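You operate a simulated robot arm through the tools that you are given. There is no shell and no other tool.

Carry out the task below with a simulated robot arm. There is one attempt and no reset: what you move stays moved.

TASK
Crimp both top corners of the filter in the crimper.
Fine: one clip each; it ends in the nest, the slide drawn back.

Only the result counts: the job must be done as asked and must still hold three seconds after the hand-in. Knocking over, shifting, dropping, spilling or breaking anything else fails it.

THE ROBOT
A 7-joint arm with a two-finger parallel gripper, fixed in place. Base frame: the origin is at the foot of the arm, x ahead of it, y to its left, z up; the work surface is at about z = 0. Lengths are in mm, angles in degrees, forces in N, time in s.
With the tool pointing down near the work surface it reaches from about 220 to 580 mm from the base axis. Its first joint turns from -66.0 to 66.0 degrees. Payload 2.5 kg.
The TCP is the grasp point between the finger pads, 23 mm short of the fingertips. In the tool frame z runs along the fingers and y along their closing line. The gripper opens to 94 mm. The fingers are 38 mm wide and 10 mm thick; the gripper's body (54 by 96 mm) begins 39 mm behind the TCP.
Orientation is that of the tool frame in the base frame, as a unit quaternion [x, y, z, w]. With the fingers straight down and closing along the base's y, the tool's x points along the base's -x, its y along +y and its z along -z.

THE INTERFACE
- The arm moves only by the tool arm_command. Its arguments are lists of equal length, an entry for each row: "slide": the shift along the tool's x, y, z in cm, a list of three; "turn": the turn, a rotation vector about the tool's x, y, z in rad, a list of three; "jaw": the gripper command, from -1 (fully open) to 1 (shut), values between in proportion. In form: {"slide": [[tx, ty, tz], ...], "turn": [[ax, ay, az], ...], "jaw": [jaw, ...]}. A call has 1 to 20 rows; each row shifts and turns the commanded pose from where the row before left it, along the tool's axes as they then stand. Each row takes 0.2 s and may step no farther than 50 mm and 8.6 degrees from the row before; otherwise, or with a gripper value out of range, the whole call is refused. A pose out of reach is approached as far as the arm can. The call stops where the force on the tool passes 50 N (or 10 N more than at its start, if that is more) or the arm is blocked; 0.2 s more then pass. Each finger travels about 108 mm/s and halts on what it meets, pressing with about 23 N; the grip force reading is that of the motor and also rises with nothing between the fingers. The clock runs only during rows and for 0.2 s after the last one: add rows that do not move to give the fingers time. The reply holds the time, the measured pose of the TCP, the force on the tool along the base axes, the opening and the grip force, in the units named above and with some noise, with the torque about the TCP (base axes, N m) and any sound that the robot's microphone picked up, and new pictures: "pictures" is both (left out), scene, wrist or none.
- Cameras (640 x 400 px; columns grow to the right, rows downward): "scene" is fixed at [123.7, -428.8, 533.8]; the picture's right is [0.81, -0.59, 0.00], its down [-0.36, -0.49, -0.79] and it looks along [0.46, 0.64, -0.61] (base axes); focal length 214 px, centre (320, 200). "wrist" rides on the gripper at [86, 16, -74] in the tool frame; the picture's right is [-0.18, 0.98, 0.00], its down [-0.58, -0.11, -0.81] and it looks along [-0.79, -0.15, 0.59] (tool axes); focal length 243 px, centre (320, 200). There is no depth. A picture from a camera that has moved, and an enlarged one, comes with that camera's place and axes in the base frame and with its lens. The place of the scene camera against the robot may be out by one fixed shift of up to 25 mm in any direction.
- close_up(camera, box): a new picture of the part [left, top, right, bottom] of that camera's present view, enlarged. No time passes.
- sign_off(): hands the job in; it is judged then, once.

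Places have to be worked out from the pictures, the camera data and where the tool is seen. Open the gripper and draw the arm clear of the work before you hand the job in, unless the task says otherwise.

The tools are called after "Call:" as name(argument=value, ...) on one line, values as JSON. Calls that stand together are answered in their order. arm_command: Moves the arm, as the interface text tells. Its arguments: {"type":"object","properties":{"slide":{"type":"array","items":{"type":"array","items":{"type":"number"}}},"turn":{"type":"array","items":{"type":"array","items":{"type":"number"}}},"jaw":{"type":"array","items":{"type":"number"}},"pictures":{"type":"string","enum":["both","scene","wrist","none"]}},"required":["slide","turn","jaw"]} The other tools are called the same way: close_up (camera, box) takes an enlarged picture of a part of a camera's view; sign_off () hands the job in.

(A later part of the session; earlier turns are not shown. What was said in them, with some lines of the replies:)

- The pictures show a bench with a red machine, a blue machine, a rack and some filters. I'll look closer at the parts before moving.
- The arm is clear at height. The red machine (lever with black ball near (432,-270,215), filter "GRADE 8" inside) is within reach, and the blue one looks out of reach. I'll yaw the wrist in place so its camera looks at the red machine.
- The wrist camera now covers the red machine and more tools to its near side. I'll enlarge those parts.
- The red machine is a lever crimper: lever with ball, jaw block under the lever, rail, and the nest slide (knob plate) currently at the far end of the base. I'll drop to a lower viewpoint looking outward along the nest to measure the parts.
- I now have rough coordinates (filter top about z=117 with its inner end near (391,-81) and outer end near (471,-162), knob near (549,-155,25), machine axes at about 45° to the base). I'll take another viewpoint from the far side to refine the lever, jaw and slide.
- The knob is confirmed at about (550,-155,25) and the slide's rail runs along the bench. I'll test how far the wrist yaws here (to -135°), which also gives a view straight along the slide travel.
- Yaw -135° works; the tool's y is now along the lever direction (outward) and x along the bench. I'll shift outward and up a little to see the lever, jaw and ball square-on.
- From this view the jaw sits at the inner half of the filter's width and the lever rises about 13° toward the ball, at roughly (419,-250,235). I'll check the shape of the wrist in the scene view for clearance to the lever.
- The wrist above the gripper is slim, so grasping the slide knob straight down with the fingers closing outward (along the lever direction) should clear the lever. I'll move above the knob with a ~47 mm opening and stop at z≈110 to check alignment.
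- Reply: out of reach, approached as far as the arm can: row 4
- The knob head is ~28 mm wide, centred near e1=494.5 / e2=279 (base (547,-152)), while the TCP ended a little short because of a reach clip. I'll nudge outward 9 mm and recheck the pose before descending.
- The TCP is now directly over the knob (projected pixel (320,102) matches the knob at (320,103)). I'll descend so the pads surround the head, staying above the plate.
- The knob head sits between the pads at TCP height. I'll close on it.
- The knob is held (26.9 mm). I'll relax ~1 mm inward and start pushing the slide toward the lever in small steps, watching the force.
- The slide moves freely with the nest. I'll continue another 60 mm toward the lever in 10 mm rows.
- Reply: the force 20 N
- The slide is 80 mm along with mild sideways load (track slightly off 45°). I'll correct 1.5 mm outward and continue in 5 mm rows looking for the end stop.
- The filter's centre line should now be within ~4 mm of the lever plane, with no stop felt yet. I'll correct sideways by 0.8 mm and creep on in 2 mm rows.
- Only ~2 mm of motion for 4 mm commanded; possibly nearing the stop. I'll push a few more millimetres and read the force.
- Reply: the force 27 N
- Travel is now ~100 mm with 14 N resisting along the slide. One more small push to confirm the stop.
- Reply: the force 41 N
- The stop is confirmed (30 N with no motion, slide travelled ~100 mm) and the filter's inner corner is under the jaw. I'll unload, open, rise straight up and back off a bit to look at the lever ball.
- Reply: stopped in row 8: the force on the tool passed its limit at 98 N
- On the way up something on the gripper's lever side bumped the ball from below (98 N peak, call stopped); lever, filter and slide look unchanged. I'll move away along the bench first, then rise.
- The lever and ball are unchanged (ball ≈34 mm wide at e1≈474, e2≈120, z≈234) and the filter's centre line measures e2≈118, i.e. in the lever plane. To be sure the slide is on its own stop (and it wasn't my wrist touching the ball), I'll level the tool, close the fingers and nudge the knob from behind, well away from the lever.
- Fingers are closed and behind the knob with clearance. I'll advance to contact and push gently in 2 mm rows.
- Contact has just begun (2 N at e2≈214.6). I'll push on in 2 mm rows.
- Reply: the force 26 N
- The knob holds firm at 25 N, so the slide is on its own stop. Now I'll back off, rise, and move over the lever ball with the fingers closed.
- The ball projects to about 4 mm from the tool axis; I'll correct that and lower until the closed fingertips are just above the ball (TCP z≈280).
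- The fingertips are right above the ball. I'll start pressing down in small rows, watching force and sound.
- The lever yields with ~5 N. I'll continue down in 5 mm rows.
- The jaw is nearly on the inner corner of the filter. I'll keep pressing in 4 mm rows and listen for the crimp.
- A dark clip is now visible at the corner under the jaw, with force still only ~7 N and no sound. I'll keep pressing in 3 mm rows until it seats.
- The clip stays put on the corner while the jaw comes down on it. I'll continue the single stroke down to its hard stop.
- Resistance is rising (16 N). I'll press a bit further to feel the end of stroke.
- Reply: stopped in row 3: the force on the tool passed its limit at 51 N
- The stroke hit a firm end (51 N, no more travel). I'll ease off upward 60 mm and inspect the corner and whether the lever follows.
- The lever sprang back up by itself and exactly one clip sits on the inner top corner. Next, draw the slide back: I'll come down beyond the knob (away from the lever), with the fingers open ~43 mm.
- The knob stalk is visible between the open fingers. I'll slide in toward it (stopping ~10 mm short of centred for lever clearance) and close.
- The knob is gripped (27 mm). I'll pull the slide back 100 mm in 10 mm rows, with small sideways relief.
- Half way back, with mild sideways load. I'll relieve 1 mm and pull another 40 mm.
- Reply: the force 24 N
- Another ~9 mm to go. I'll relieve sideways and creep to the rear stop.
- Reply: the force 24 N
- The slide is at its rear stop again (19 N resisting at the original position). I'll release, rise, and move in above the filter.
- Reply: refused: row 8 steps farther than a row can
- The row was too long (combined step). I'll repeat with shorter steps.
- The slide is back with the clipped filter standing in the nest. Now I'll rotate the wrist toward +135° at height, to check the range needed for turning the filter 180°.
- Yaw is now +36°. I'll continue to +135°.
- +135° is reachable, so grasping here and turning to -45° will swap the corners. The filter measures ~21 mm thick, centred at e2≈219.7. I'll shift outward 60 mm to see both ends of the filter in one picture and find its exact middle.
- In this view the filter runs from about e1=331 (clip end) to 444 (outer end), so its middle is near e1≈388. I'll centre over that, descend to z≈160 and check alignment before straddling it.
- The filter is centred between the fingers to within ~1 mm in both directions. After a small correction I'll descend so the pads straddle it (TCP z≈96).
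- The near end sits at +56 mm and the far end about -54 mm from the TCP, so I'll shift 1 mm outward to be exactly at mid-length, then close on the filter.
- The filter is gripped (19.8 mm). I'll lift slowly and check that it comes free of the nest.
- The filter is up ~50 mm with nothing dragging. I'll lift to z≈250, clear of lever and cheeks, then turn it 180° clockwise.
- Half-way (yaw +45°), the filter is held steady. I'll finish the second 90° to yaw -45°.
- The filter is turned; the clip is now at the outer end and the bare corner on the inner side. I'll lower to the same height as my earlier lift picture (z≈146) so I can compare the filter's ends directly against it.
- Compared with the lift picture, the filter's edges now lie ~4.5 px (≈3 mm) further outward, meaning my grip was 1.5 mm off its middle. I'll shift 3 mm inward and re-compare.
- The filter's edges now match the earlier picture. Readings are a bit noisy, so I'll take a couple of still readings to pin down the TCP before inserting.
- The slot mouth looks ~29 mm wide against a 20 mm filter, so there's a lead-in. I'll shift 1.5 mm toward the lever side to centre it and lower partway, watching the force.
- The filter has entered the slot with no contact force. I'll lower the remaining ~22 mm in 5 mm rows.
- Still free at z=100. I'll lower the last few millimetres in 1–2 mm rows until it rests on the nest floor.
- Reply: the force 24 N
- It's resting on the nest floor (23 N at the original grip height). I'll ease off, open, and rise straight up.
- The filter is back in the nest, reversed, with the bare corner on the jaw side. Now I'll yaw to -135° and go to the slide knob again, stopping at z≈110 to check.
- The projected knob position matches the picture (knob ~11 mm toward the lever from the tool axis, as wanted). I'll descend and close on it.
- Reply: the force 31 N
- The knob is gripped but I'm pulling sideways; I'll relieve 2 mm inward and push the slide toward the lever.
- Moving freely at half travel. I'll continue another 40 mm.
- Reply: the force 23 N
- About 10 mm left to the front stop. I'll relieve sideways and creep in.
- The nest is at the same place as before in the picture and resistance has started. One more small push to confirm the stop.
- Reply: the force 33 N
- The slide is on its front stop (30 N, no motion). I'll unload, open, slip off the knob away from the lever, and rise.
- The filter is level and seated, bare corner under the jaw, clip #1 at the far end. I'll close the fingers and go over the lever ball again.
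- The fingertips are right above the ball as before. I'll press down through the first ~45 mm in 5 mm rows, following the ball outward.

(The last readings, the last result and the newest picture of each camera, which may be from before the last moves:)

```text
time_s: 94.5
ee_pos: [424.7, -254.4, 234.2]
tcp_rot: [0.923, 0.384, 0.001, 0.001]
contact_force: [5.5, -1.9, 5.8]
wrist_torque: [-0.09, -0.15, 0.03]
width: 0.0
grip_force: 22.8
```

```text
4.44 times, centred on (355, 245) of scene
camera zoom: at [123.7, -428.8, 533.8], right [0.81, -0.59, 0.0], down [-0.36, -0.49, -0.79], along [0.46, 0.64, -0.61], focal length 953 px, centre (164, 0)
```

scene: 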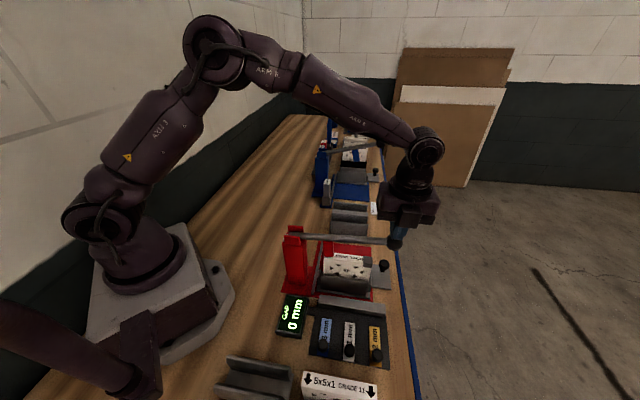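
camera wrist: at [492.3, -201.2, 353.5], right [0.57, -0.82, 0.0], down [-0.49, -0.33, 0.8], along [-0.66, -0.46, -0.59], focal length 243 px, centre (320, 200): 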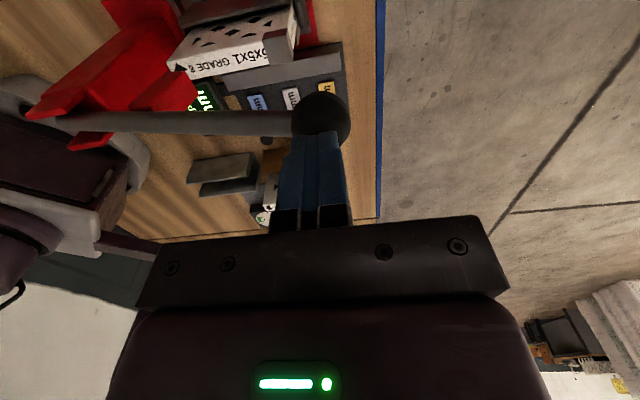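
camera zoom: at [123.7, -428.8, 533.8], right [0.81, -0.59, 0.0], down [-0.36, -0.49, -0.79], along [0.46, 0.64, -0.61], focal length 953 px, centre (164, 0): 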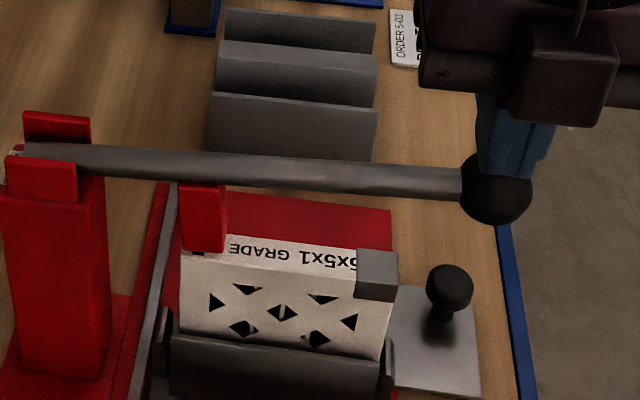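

No new clip yet at z=234. I'll continue in 3–4 mm rows.

Call:
arm_command(slide=[[0, 0.05, 0.4], [0, 0, 0.3], [0, 0, 0.3], [0, 0, 0]], turn=[[0, 0, 0], [0, 0, 0], [0, 0, 0], [0, 0, 0]], jaw=[1, 1, 1, 1], pictures="scene")

Call:
close_up(camera="scene", box=[290, 200, 420, 290])

```text
time_s: 95.5
ee_pos: [424.3, -255.5, 225.7]
tcp_rot: [0.923, 0.384, 0.001, 0.002]
contact_force: [5.8, -1.6, 6.5]
wrist_torque: [-0.1, -0.17, 0.02]
width: 0.0
grip_force: 23.0
```

scene: 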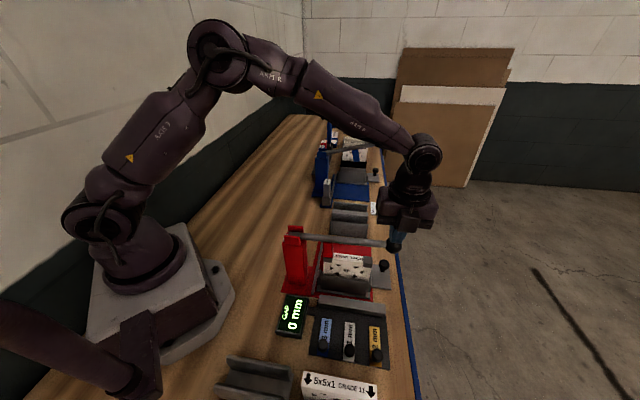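

```text
4.44 times, centred on (355, 245) of scene
camera zoom: at [123.7, -428.8, 533.8], right [0.81, -0.59, 0.0], down [-0.36, -0.49, -0.79], along [0.46, 0.64, -0.61], focal length 953 px, centre (164, 0)
```

zoom: 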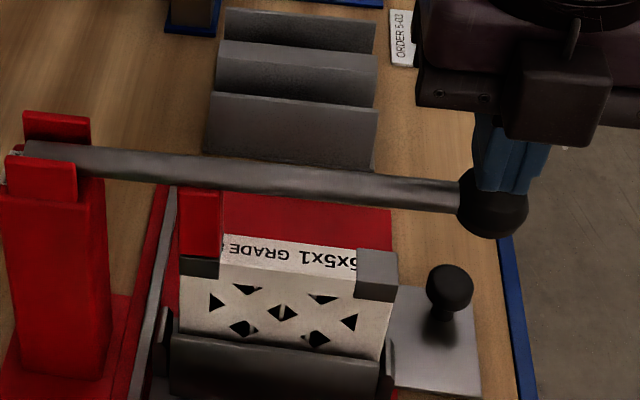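

The second clip has appeared on the bare corner. I'll finish the same stroke to its end stop.

Call:
arm_command(slide=[[0, 0, 0.3], [0, 0, 0.3], [0, 0, 0.2], [0, 0, 0.1], [0, 0, 0]], turn=[[0, 0, 0], [0, 0, 0], [0, 0, 0], [0, 0, 0], [0, 0, 0]], jaw=[1, 1, 1, 1, 1], pictures="none")

```text
time_s: 96.7
ee_pos: [424.0, -254.6, 218.9]
tcp_rot: [0.924, 0.383, 0.001, 0.002]
contact_force: [-17.9, 9.6, 40.3]
wrist_torque: [0.26, 0.43, 0.04]
width: 0.0
grip_force: 22.7
```

At the end stop with 40 N. I'll add 1 mm more to match the first stroke, then ease off upward and inspect.

Call:
arm_command(slide=[[0, 0, 0.1], [0, 0, 0]], turn=[[0, 0, 0], [0, 0, 0]], jaw=[1, 1], pictures="none")

Call:
arm_command(slide=[[0, 0, -0.5], [0, 0, -1.5], [0, 0, -2], [0, 0, -2], [0, 0, -2], [0, 0, -3], [0, 0, 0], [0, 0, 0]], turn=[[0, 0, 0], [0, 0, 0], [0, 0, 0], [0, 0, 0], [0, 0, 0], [0, 0, 0], [0, 0, 0], [0, 0, 0]], jaw=[1, 1, 1, 1, 1, 1, 1, 1])

Call:
close_up(camera="scene", box=[280, 200, 420, 300])

```text
time_s: 97.3
ee_pos: [423.9, -254.1, 217.1]
tcp_rot: [0.924, 0.383, 0.002, 0.002]
contact_force: [-18.2, 9.2, 47.0]
wrist_torque: [0.21, 0.45, -0.02]
width: 0.2
grip_force: 23.3
```

```text
time_s: 99.1
ee_pos: [426.1, -256.2, 324.8]
tcp_rot: [0.924, 0.382, 0.0, 0.001]
contact_force: [0.0, -0.2, 0.0]
wrist_torque: [-0.03, -0.02, -0.01]
width: 0.0
grip_force: 22.8
camera wrist: at [498.0, -207.1, 399.6], right [0.57, -0.82, 0.0], down [-0.49, -0.33, 0.81], along [-0.66, -0.46, -0.59], focal length 243 px, centre (320, 200)
```

scene: 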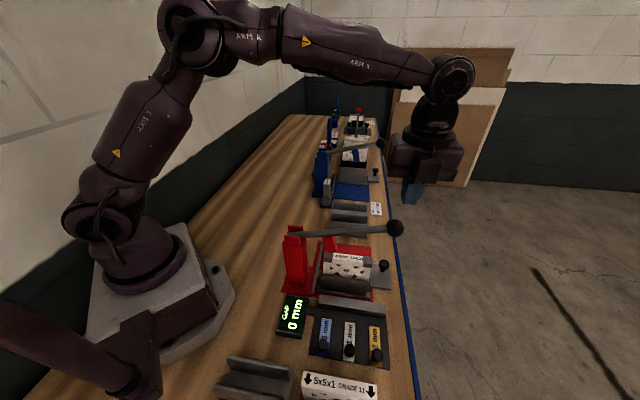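
wrist: 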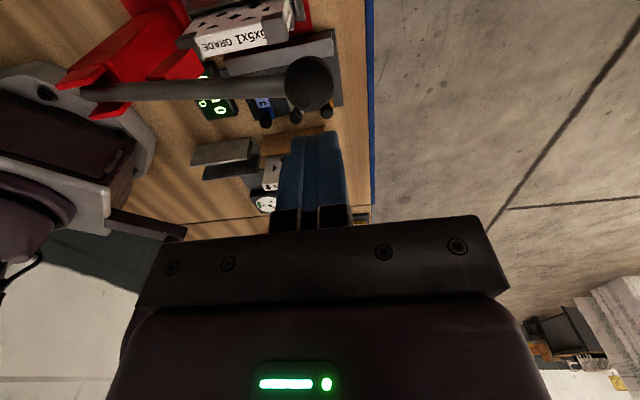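

```text
4.00 times, centred on (350, 250) of scene
camera zoom: at [123.7, -428.8, 533.8], right [0.81, -0.59, 0.0], down [-0.36, -0.49, -0.79], along [0.46, 0.64, -0.61], focal length 858 px, centre (200, 0)
```

zoom: 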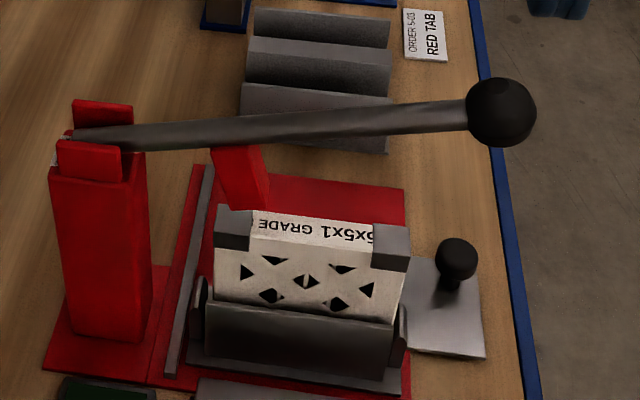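

Both top corners now carry one clip each and the lever is back up. Now I'll draw the slide back the same way: come down beyond the knob with open fingers.

Call:
arm_command(slide=[[4, 0.4, 0], [4, 0.4, 0], [4.2, 0.3, 0], [0, 0, 5], [0, 0, 5], [0, 0, 5], [0, 0, 5], [0, 0, 5], [0, 0, 3.8], [0, 0, 0]], turn=[[0, 0, 0], [0, 0, 0], [0, 0, 0], [0, 0, 0], [0, 0, 0], [0, 0, 0], [0, 0, 0], [0, 0, 0], [0, 0, 0], [0, 0, 0]], jaw=[0.08, 0.08, 0.08, 0.08, 0.08, 0.08, 0.08, 0.08, 0.08, 0.08], pictures="wrist")

```text
time_s: 101.3
ee_pos: [520.2, -175.5, 35.0]
tcp_rot: [0.924, 0.383, 0.001, 0.0]
contact_force: [0.3, -0.4, -0.5]
wrist_torque: [0.02, -0.01, 0.02]
width: 43.0
grip_force: 0.0
camera wrist: at [591.4, -126.8, 109.5], right [0.57, -0.82, 0.0], down [-0.49, -0.33, 0.81], along [-0.66, -0.46, -0.59], focal length 243 px, centre (320, 200)
```

wrist: 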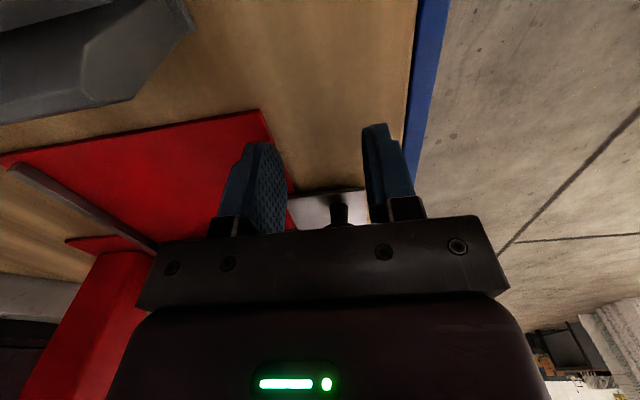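

The knob is between the fingers again, slightly outward; I'll shift 1.5 mm out, slide in to it and close.

Call:
arm_command(slide=[[-2, 0.15, 0], [-2, 0, 0], [-1.3, 0, 0], [0, 0, 0], [0, 0, 0], [0, 0, 0], [0, 0, 0]], turn=[[0, 0, 0], [0, 0, 0], [0, 0, 0], [0, 0, 0], [0, 0, 0], [0, 0, 0], [0, 0, 0]], jaw=[0.08, 0.08, 0.08, 0.08, 0.7, 0.7, 0.7], pictures="wrist")

```text
time_s: 102.9
ee_pos: [484.0, -216.3, 35.9]
tcp_rot: [0.924, 0.382, 0.002, 0.0]
contact_force: [6.3, -5.6, -3.0]
wrist_torque: [0.21, -0.36, 0.05]
width: 27.6
grip_force: 44.4
camera wrist: at [555.2, -166.6, 110.8], right [0.57, -0.82, 0.0], down [-0.49, -0.33, 0.8], along [-0.66, -0.46, -0.59], focal length 243 px, centre (320, 200)
```

wrist: 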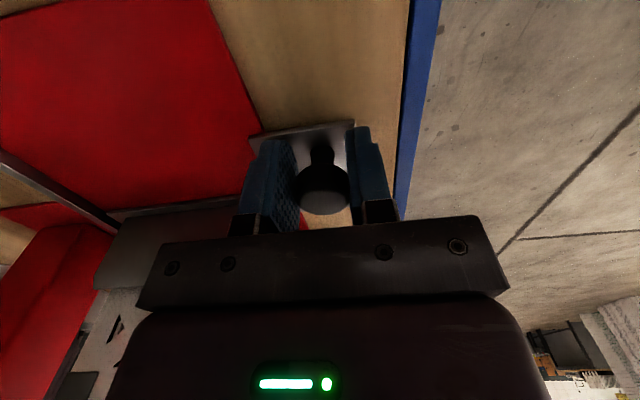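

The knob is gripped with little side load. I'll pull the slide back 50 mm.

Call:
arm_command(slide=[[0.3, 0.03, 0], [1, -0.01, 0], [1, -0.01, 0], [1, -0.01, 0], [1, -0.01, 0], [1, -0.01, 0], [0, 0, 0]], turn=[[0, 0, 0], [0, 0, 0], [0, 0, 0], [0, 0, 0], [0, 0, 0], [0, 0, 0], [0, 0, 0]], jaw=[0.7, 0.7, 0.7, 0.7, 0.7, 0.7, 0.7], pictures="none")

```text
time_s: 104.5
ee_pos: [519.7, -178.0, 37.1]
tcp_rot: [0.924, 0.383, 0.001, 0.002]
contact_force: [11.3, -12.0, -0.2]
wrist_torque: [-0.4, 0.3, 0.08]
width: 27.3
grip_force: 45.4
```

Moving well; I'll relieve 1 mm sideways and pull a further 40 mm.

Call:
arm_command(slide=[[0.5, 0.1, 0], [1, 0, 0], [1, 0, 0], [1, 0, 0], [0.5, 0, 0], [0, 0, 0]], turn=[[0, 0, 0], [0, 0, 0], [0, 0, 0], [0, 0, 0], [0, 0, 0], [0, 0, 0]], jaw=[0.7, 0.7, 0.7, 0.7, 0.7, 0.7], pictures="none")

```text
time_s: 105.9
ee_pos: [548.7, -150.0, 36.9]
tcp_rot: [0.923, 0.384, 0.0, 0.001]
contact_force: [7.8, -8.2, -0.2]
wrist_torque: [0.12, -0.23, -0.02]
width: 27.4
grip_force: 45.0
```

Call:
arm_command(slide=[[0, 0.05, 0], [0.4, 0, 0], [0.3, 0, 0], [0.2, 0, 0], [0.1, 0, 0], [0, 0, 0]], turn=[[0, 0, 0], [0, 0, 0], [0, 0, 0], [0, 0, 0], [0, 0, 0], [0, 0, 0]], jaw=[0.7, 0.7, 0.7, 0.7, 0.7, 0.7], pictures="scene")

Call:
close_up(camera="scene", box=[280, 200, 420, 300])

```text
time_s: 107.3
ee_pos: [553.5, -144.8, 37.1]
tcp_rot: [0.924, 0.382, -0.003, 0.0]
contact_force: [-34.4, -12.3, 26.2]
wrist_torque: [0.04, 0.27, -0.11]
width: 27.1
grip_force: 44.8
```

scene: 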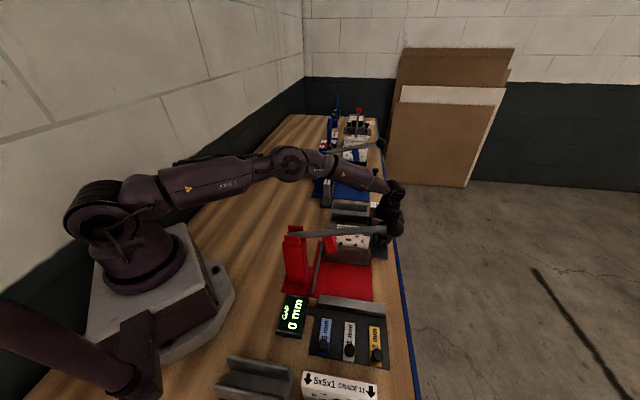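

```text
4.00 times, centred on (350, 250) of scene
camera zoom: at [123.5, -428.8, 533.9], right [0.81, -0.59, 0.0], down [-0.36, -0.49, -0.79], along [0.47, 0.64, -0.61], focal length 858 px, centre (200, 0)
```

zoom: 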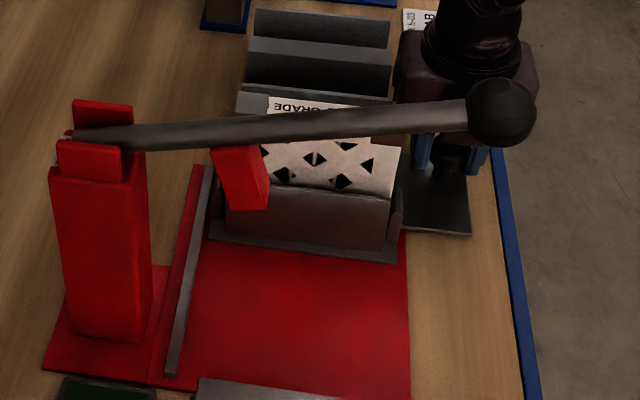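

The slide is back on its rear stop (33 N resisting at the original position). I'll unload, open, rise and move the arm clear.

Call:
arm_command(slide=[[-0.25, 0, 0], [0, 0, 0], [0, 0, 0], [0, 0, 0], [0, 0, -3], [0, 0, -5], [0, 0, -5], [0, -3, -3.5], [0, -3, -3.5], [0, -3, -3.5], [0, -3, -3.5], [0, -2, -3], [0, 0, 0]], turn=[[0, 0, 0], [0, 0, 0], [0, 0, 0], [0, 0, 0], [0, 0, 0], [0, 0, 0], [0, 0, 0], [0, 0, 0], [0, 0, 0], [0, 0, 0], [0, 0, 0], [0, 0, 0], [0, 0, 0]], jaw=[0.7, 0.08, 0.08, 0.08, 0.08, 0.08, 0.08, 0.08, 0.08, 0.08, 0.08, 0.08, 0.08])

Call:
close_up(camera="scene", box=[280, 200, 420, 300])

Call:
close_up(camera="wrist", box=[300, 0, 520, 160])

```text
time_s: 110.1
ee_pos: [453.4, -46.9, 337.3]
tcp_rot: [0.924, 0.382, 0.001, 0.001]
contact_force: [0.1, 0.1, 0.3]
wrist_torque: [0.03, 0.01, -0.01]
width: 43.2
grip_force: 0.0
camera wrist: at [526.0, 1.7, 410.5], right [0.57, -0.82, 0.0], down [-0.49, -0.33, 0.81], along [-0.66, -0.46, -0.59], focal length 243 px, centre (320, 200)
```

scene: 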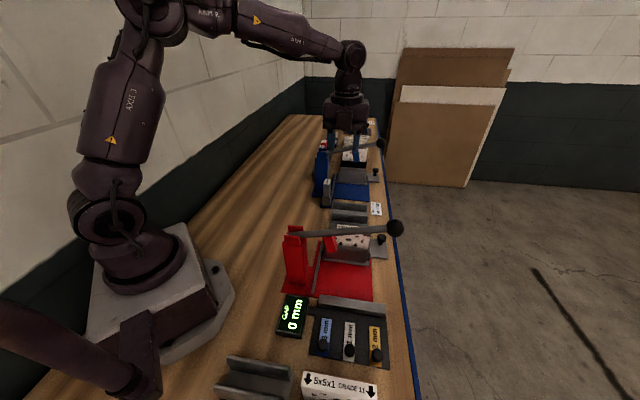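
wrist: 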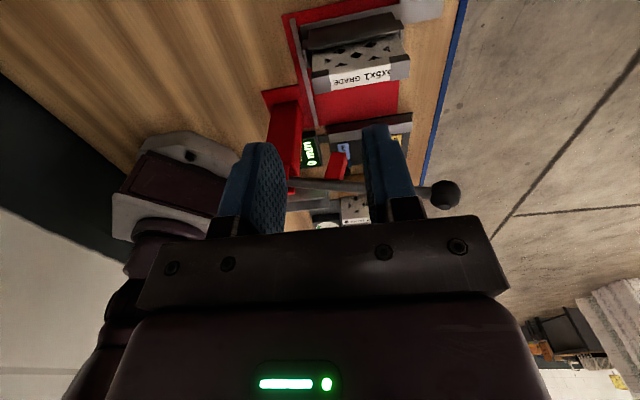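

```text
4.00 times, centred on (350, 250) of scene
camera zoom: at [123.7, -428.8, 533.8], right [0.81, -0.59, 0.0], down [-0.36, -0.49, -0.79], along [0.46, 0.64, -0.61], focal length 858 px, centre (200, 0)
```

zoom: 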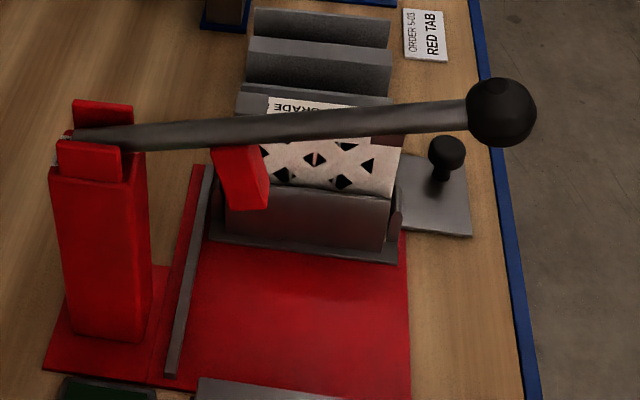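

```text
2.50 times, centred on (410, 80) of wrist
camera zoom: at [526.0, 1.7, 410.5], right [0.57, -0.82, 0.0], down [-0.49, -0.33, 0.81], along [-0.66, -0.46, -0.59], focal length 606 px, centre (95, 500)
```

zoom: 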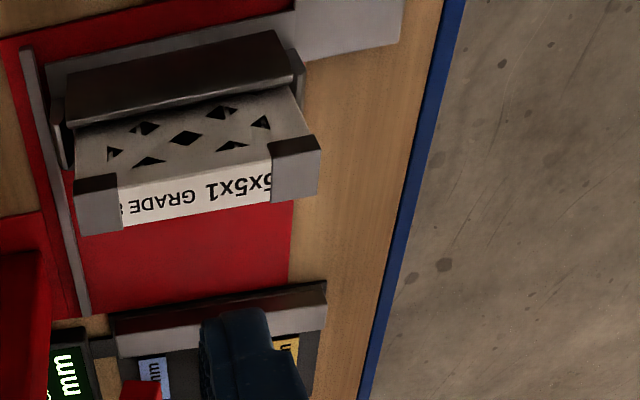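

Both top corners have one clip each, the filter stands in the nest, the slide is drawn back, and the lever is up. I'll open the gripper fully and draw the arm farther clear before handing in.

Call:
arm_command(slide=[[0, -3, -3], [0, -3, -3], [0, 0, 0], [0, 0, 0]], turn=[[0, 0, 0], [0, 0, 0], [0, 0, 0], [0, 0, 0]], jaw=[-1, -1, -1, -1], pictures="scene")

```text
time_s: 111.1
ee_pos: [411.9, -4.8, 396.2]
tcp_rot: [0.924, 0.383, 0.001, 0.0]
contact_force: [0.7, 0.4, -0.3]
wrist_torque: [0.02, 0.0, 0.0]
width: 93.9
grip_force: 0.1
```

scene: 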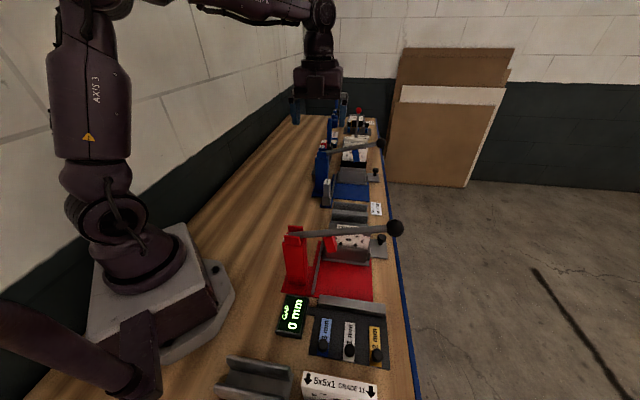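

The arm is clear with the gripper open, and everything else on the bench is where it started. Handing in the job.

Call:
sign_off()

```text
The job is handed in.
```

The filter in the red crimper now has one clip on each top corner. It is standing in the nest and the slide is drawn back to its rear stop. I've handed the job in, but no verdict came back with the hand-in.

- **Crimping:** The crimper only reaches the corner nearest its post. I crimped that one, lifted the filter out, turned it 180°, put it back and crimped the other. Both strokes went down to the end stop. The lever sprang back up by itself each time.
- **Filter direction:** Because of that turn, the filter faces the opposite way from the start, so the arrows on its label now point the other way. The task didn't ask for a particular direction.
- **One bump:** While rising from the slide knob the first time, the gripper hit the lever ball from below, with a peak of 98 N. The lever, filter and slide looked unchanged afterwards, and the lever worked normally for both crimps.

I touched nothing else on the bench. The gripper is open and the arm is clear of the work.
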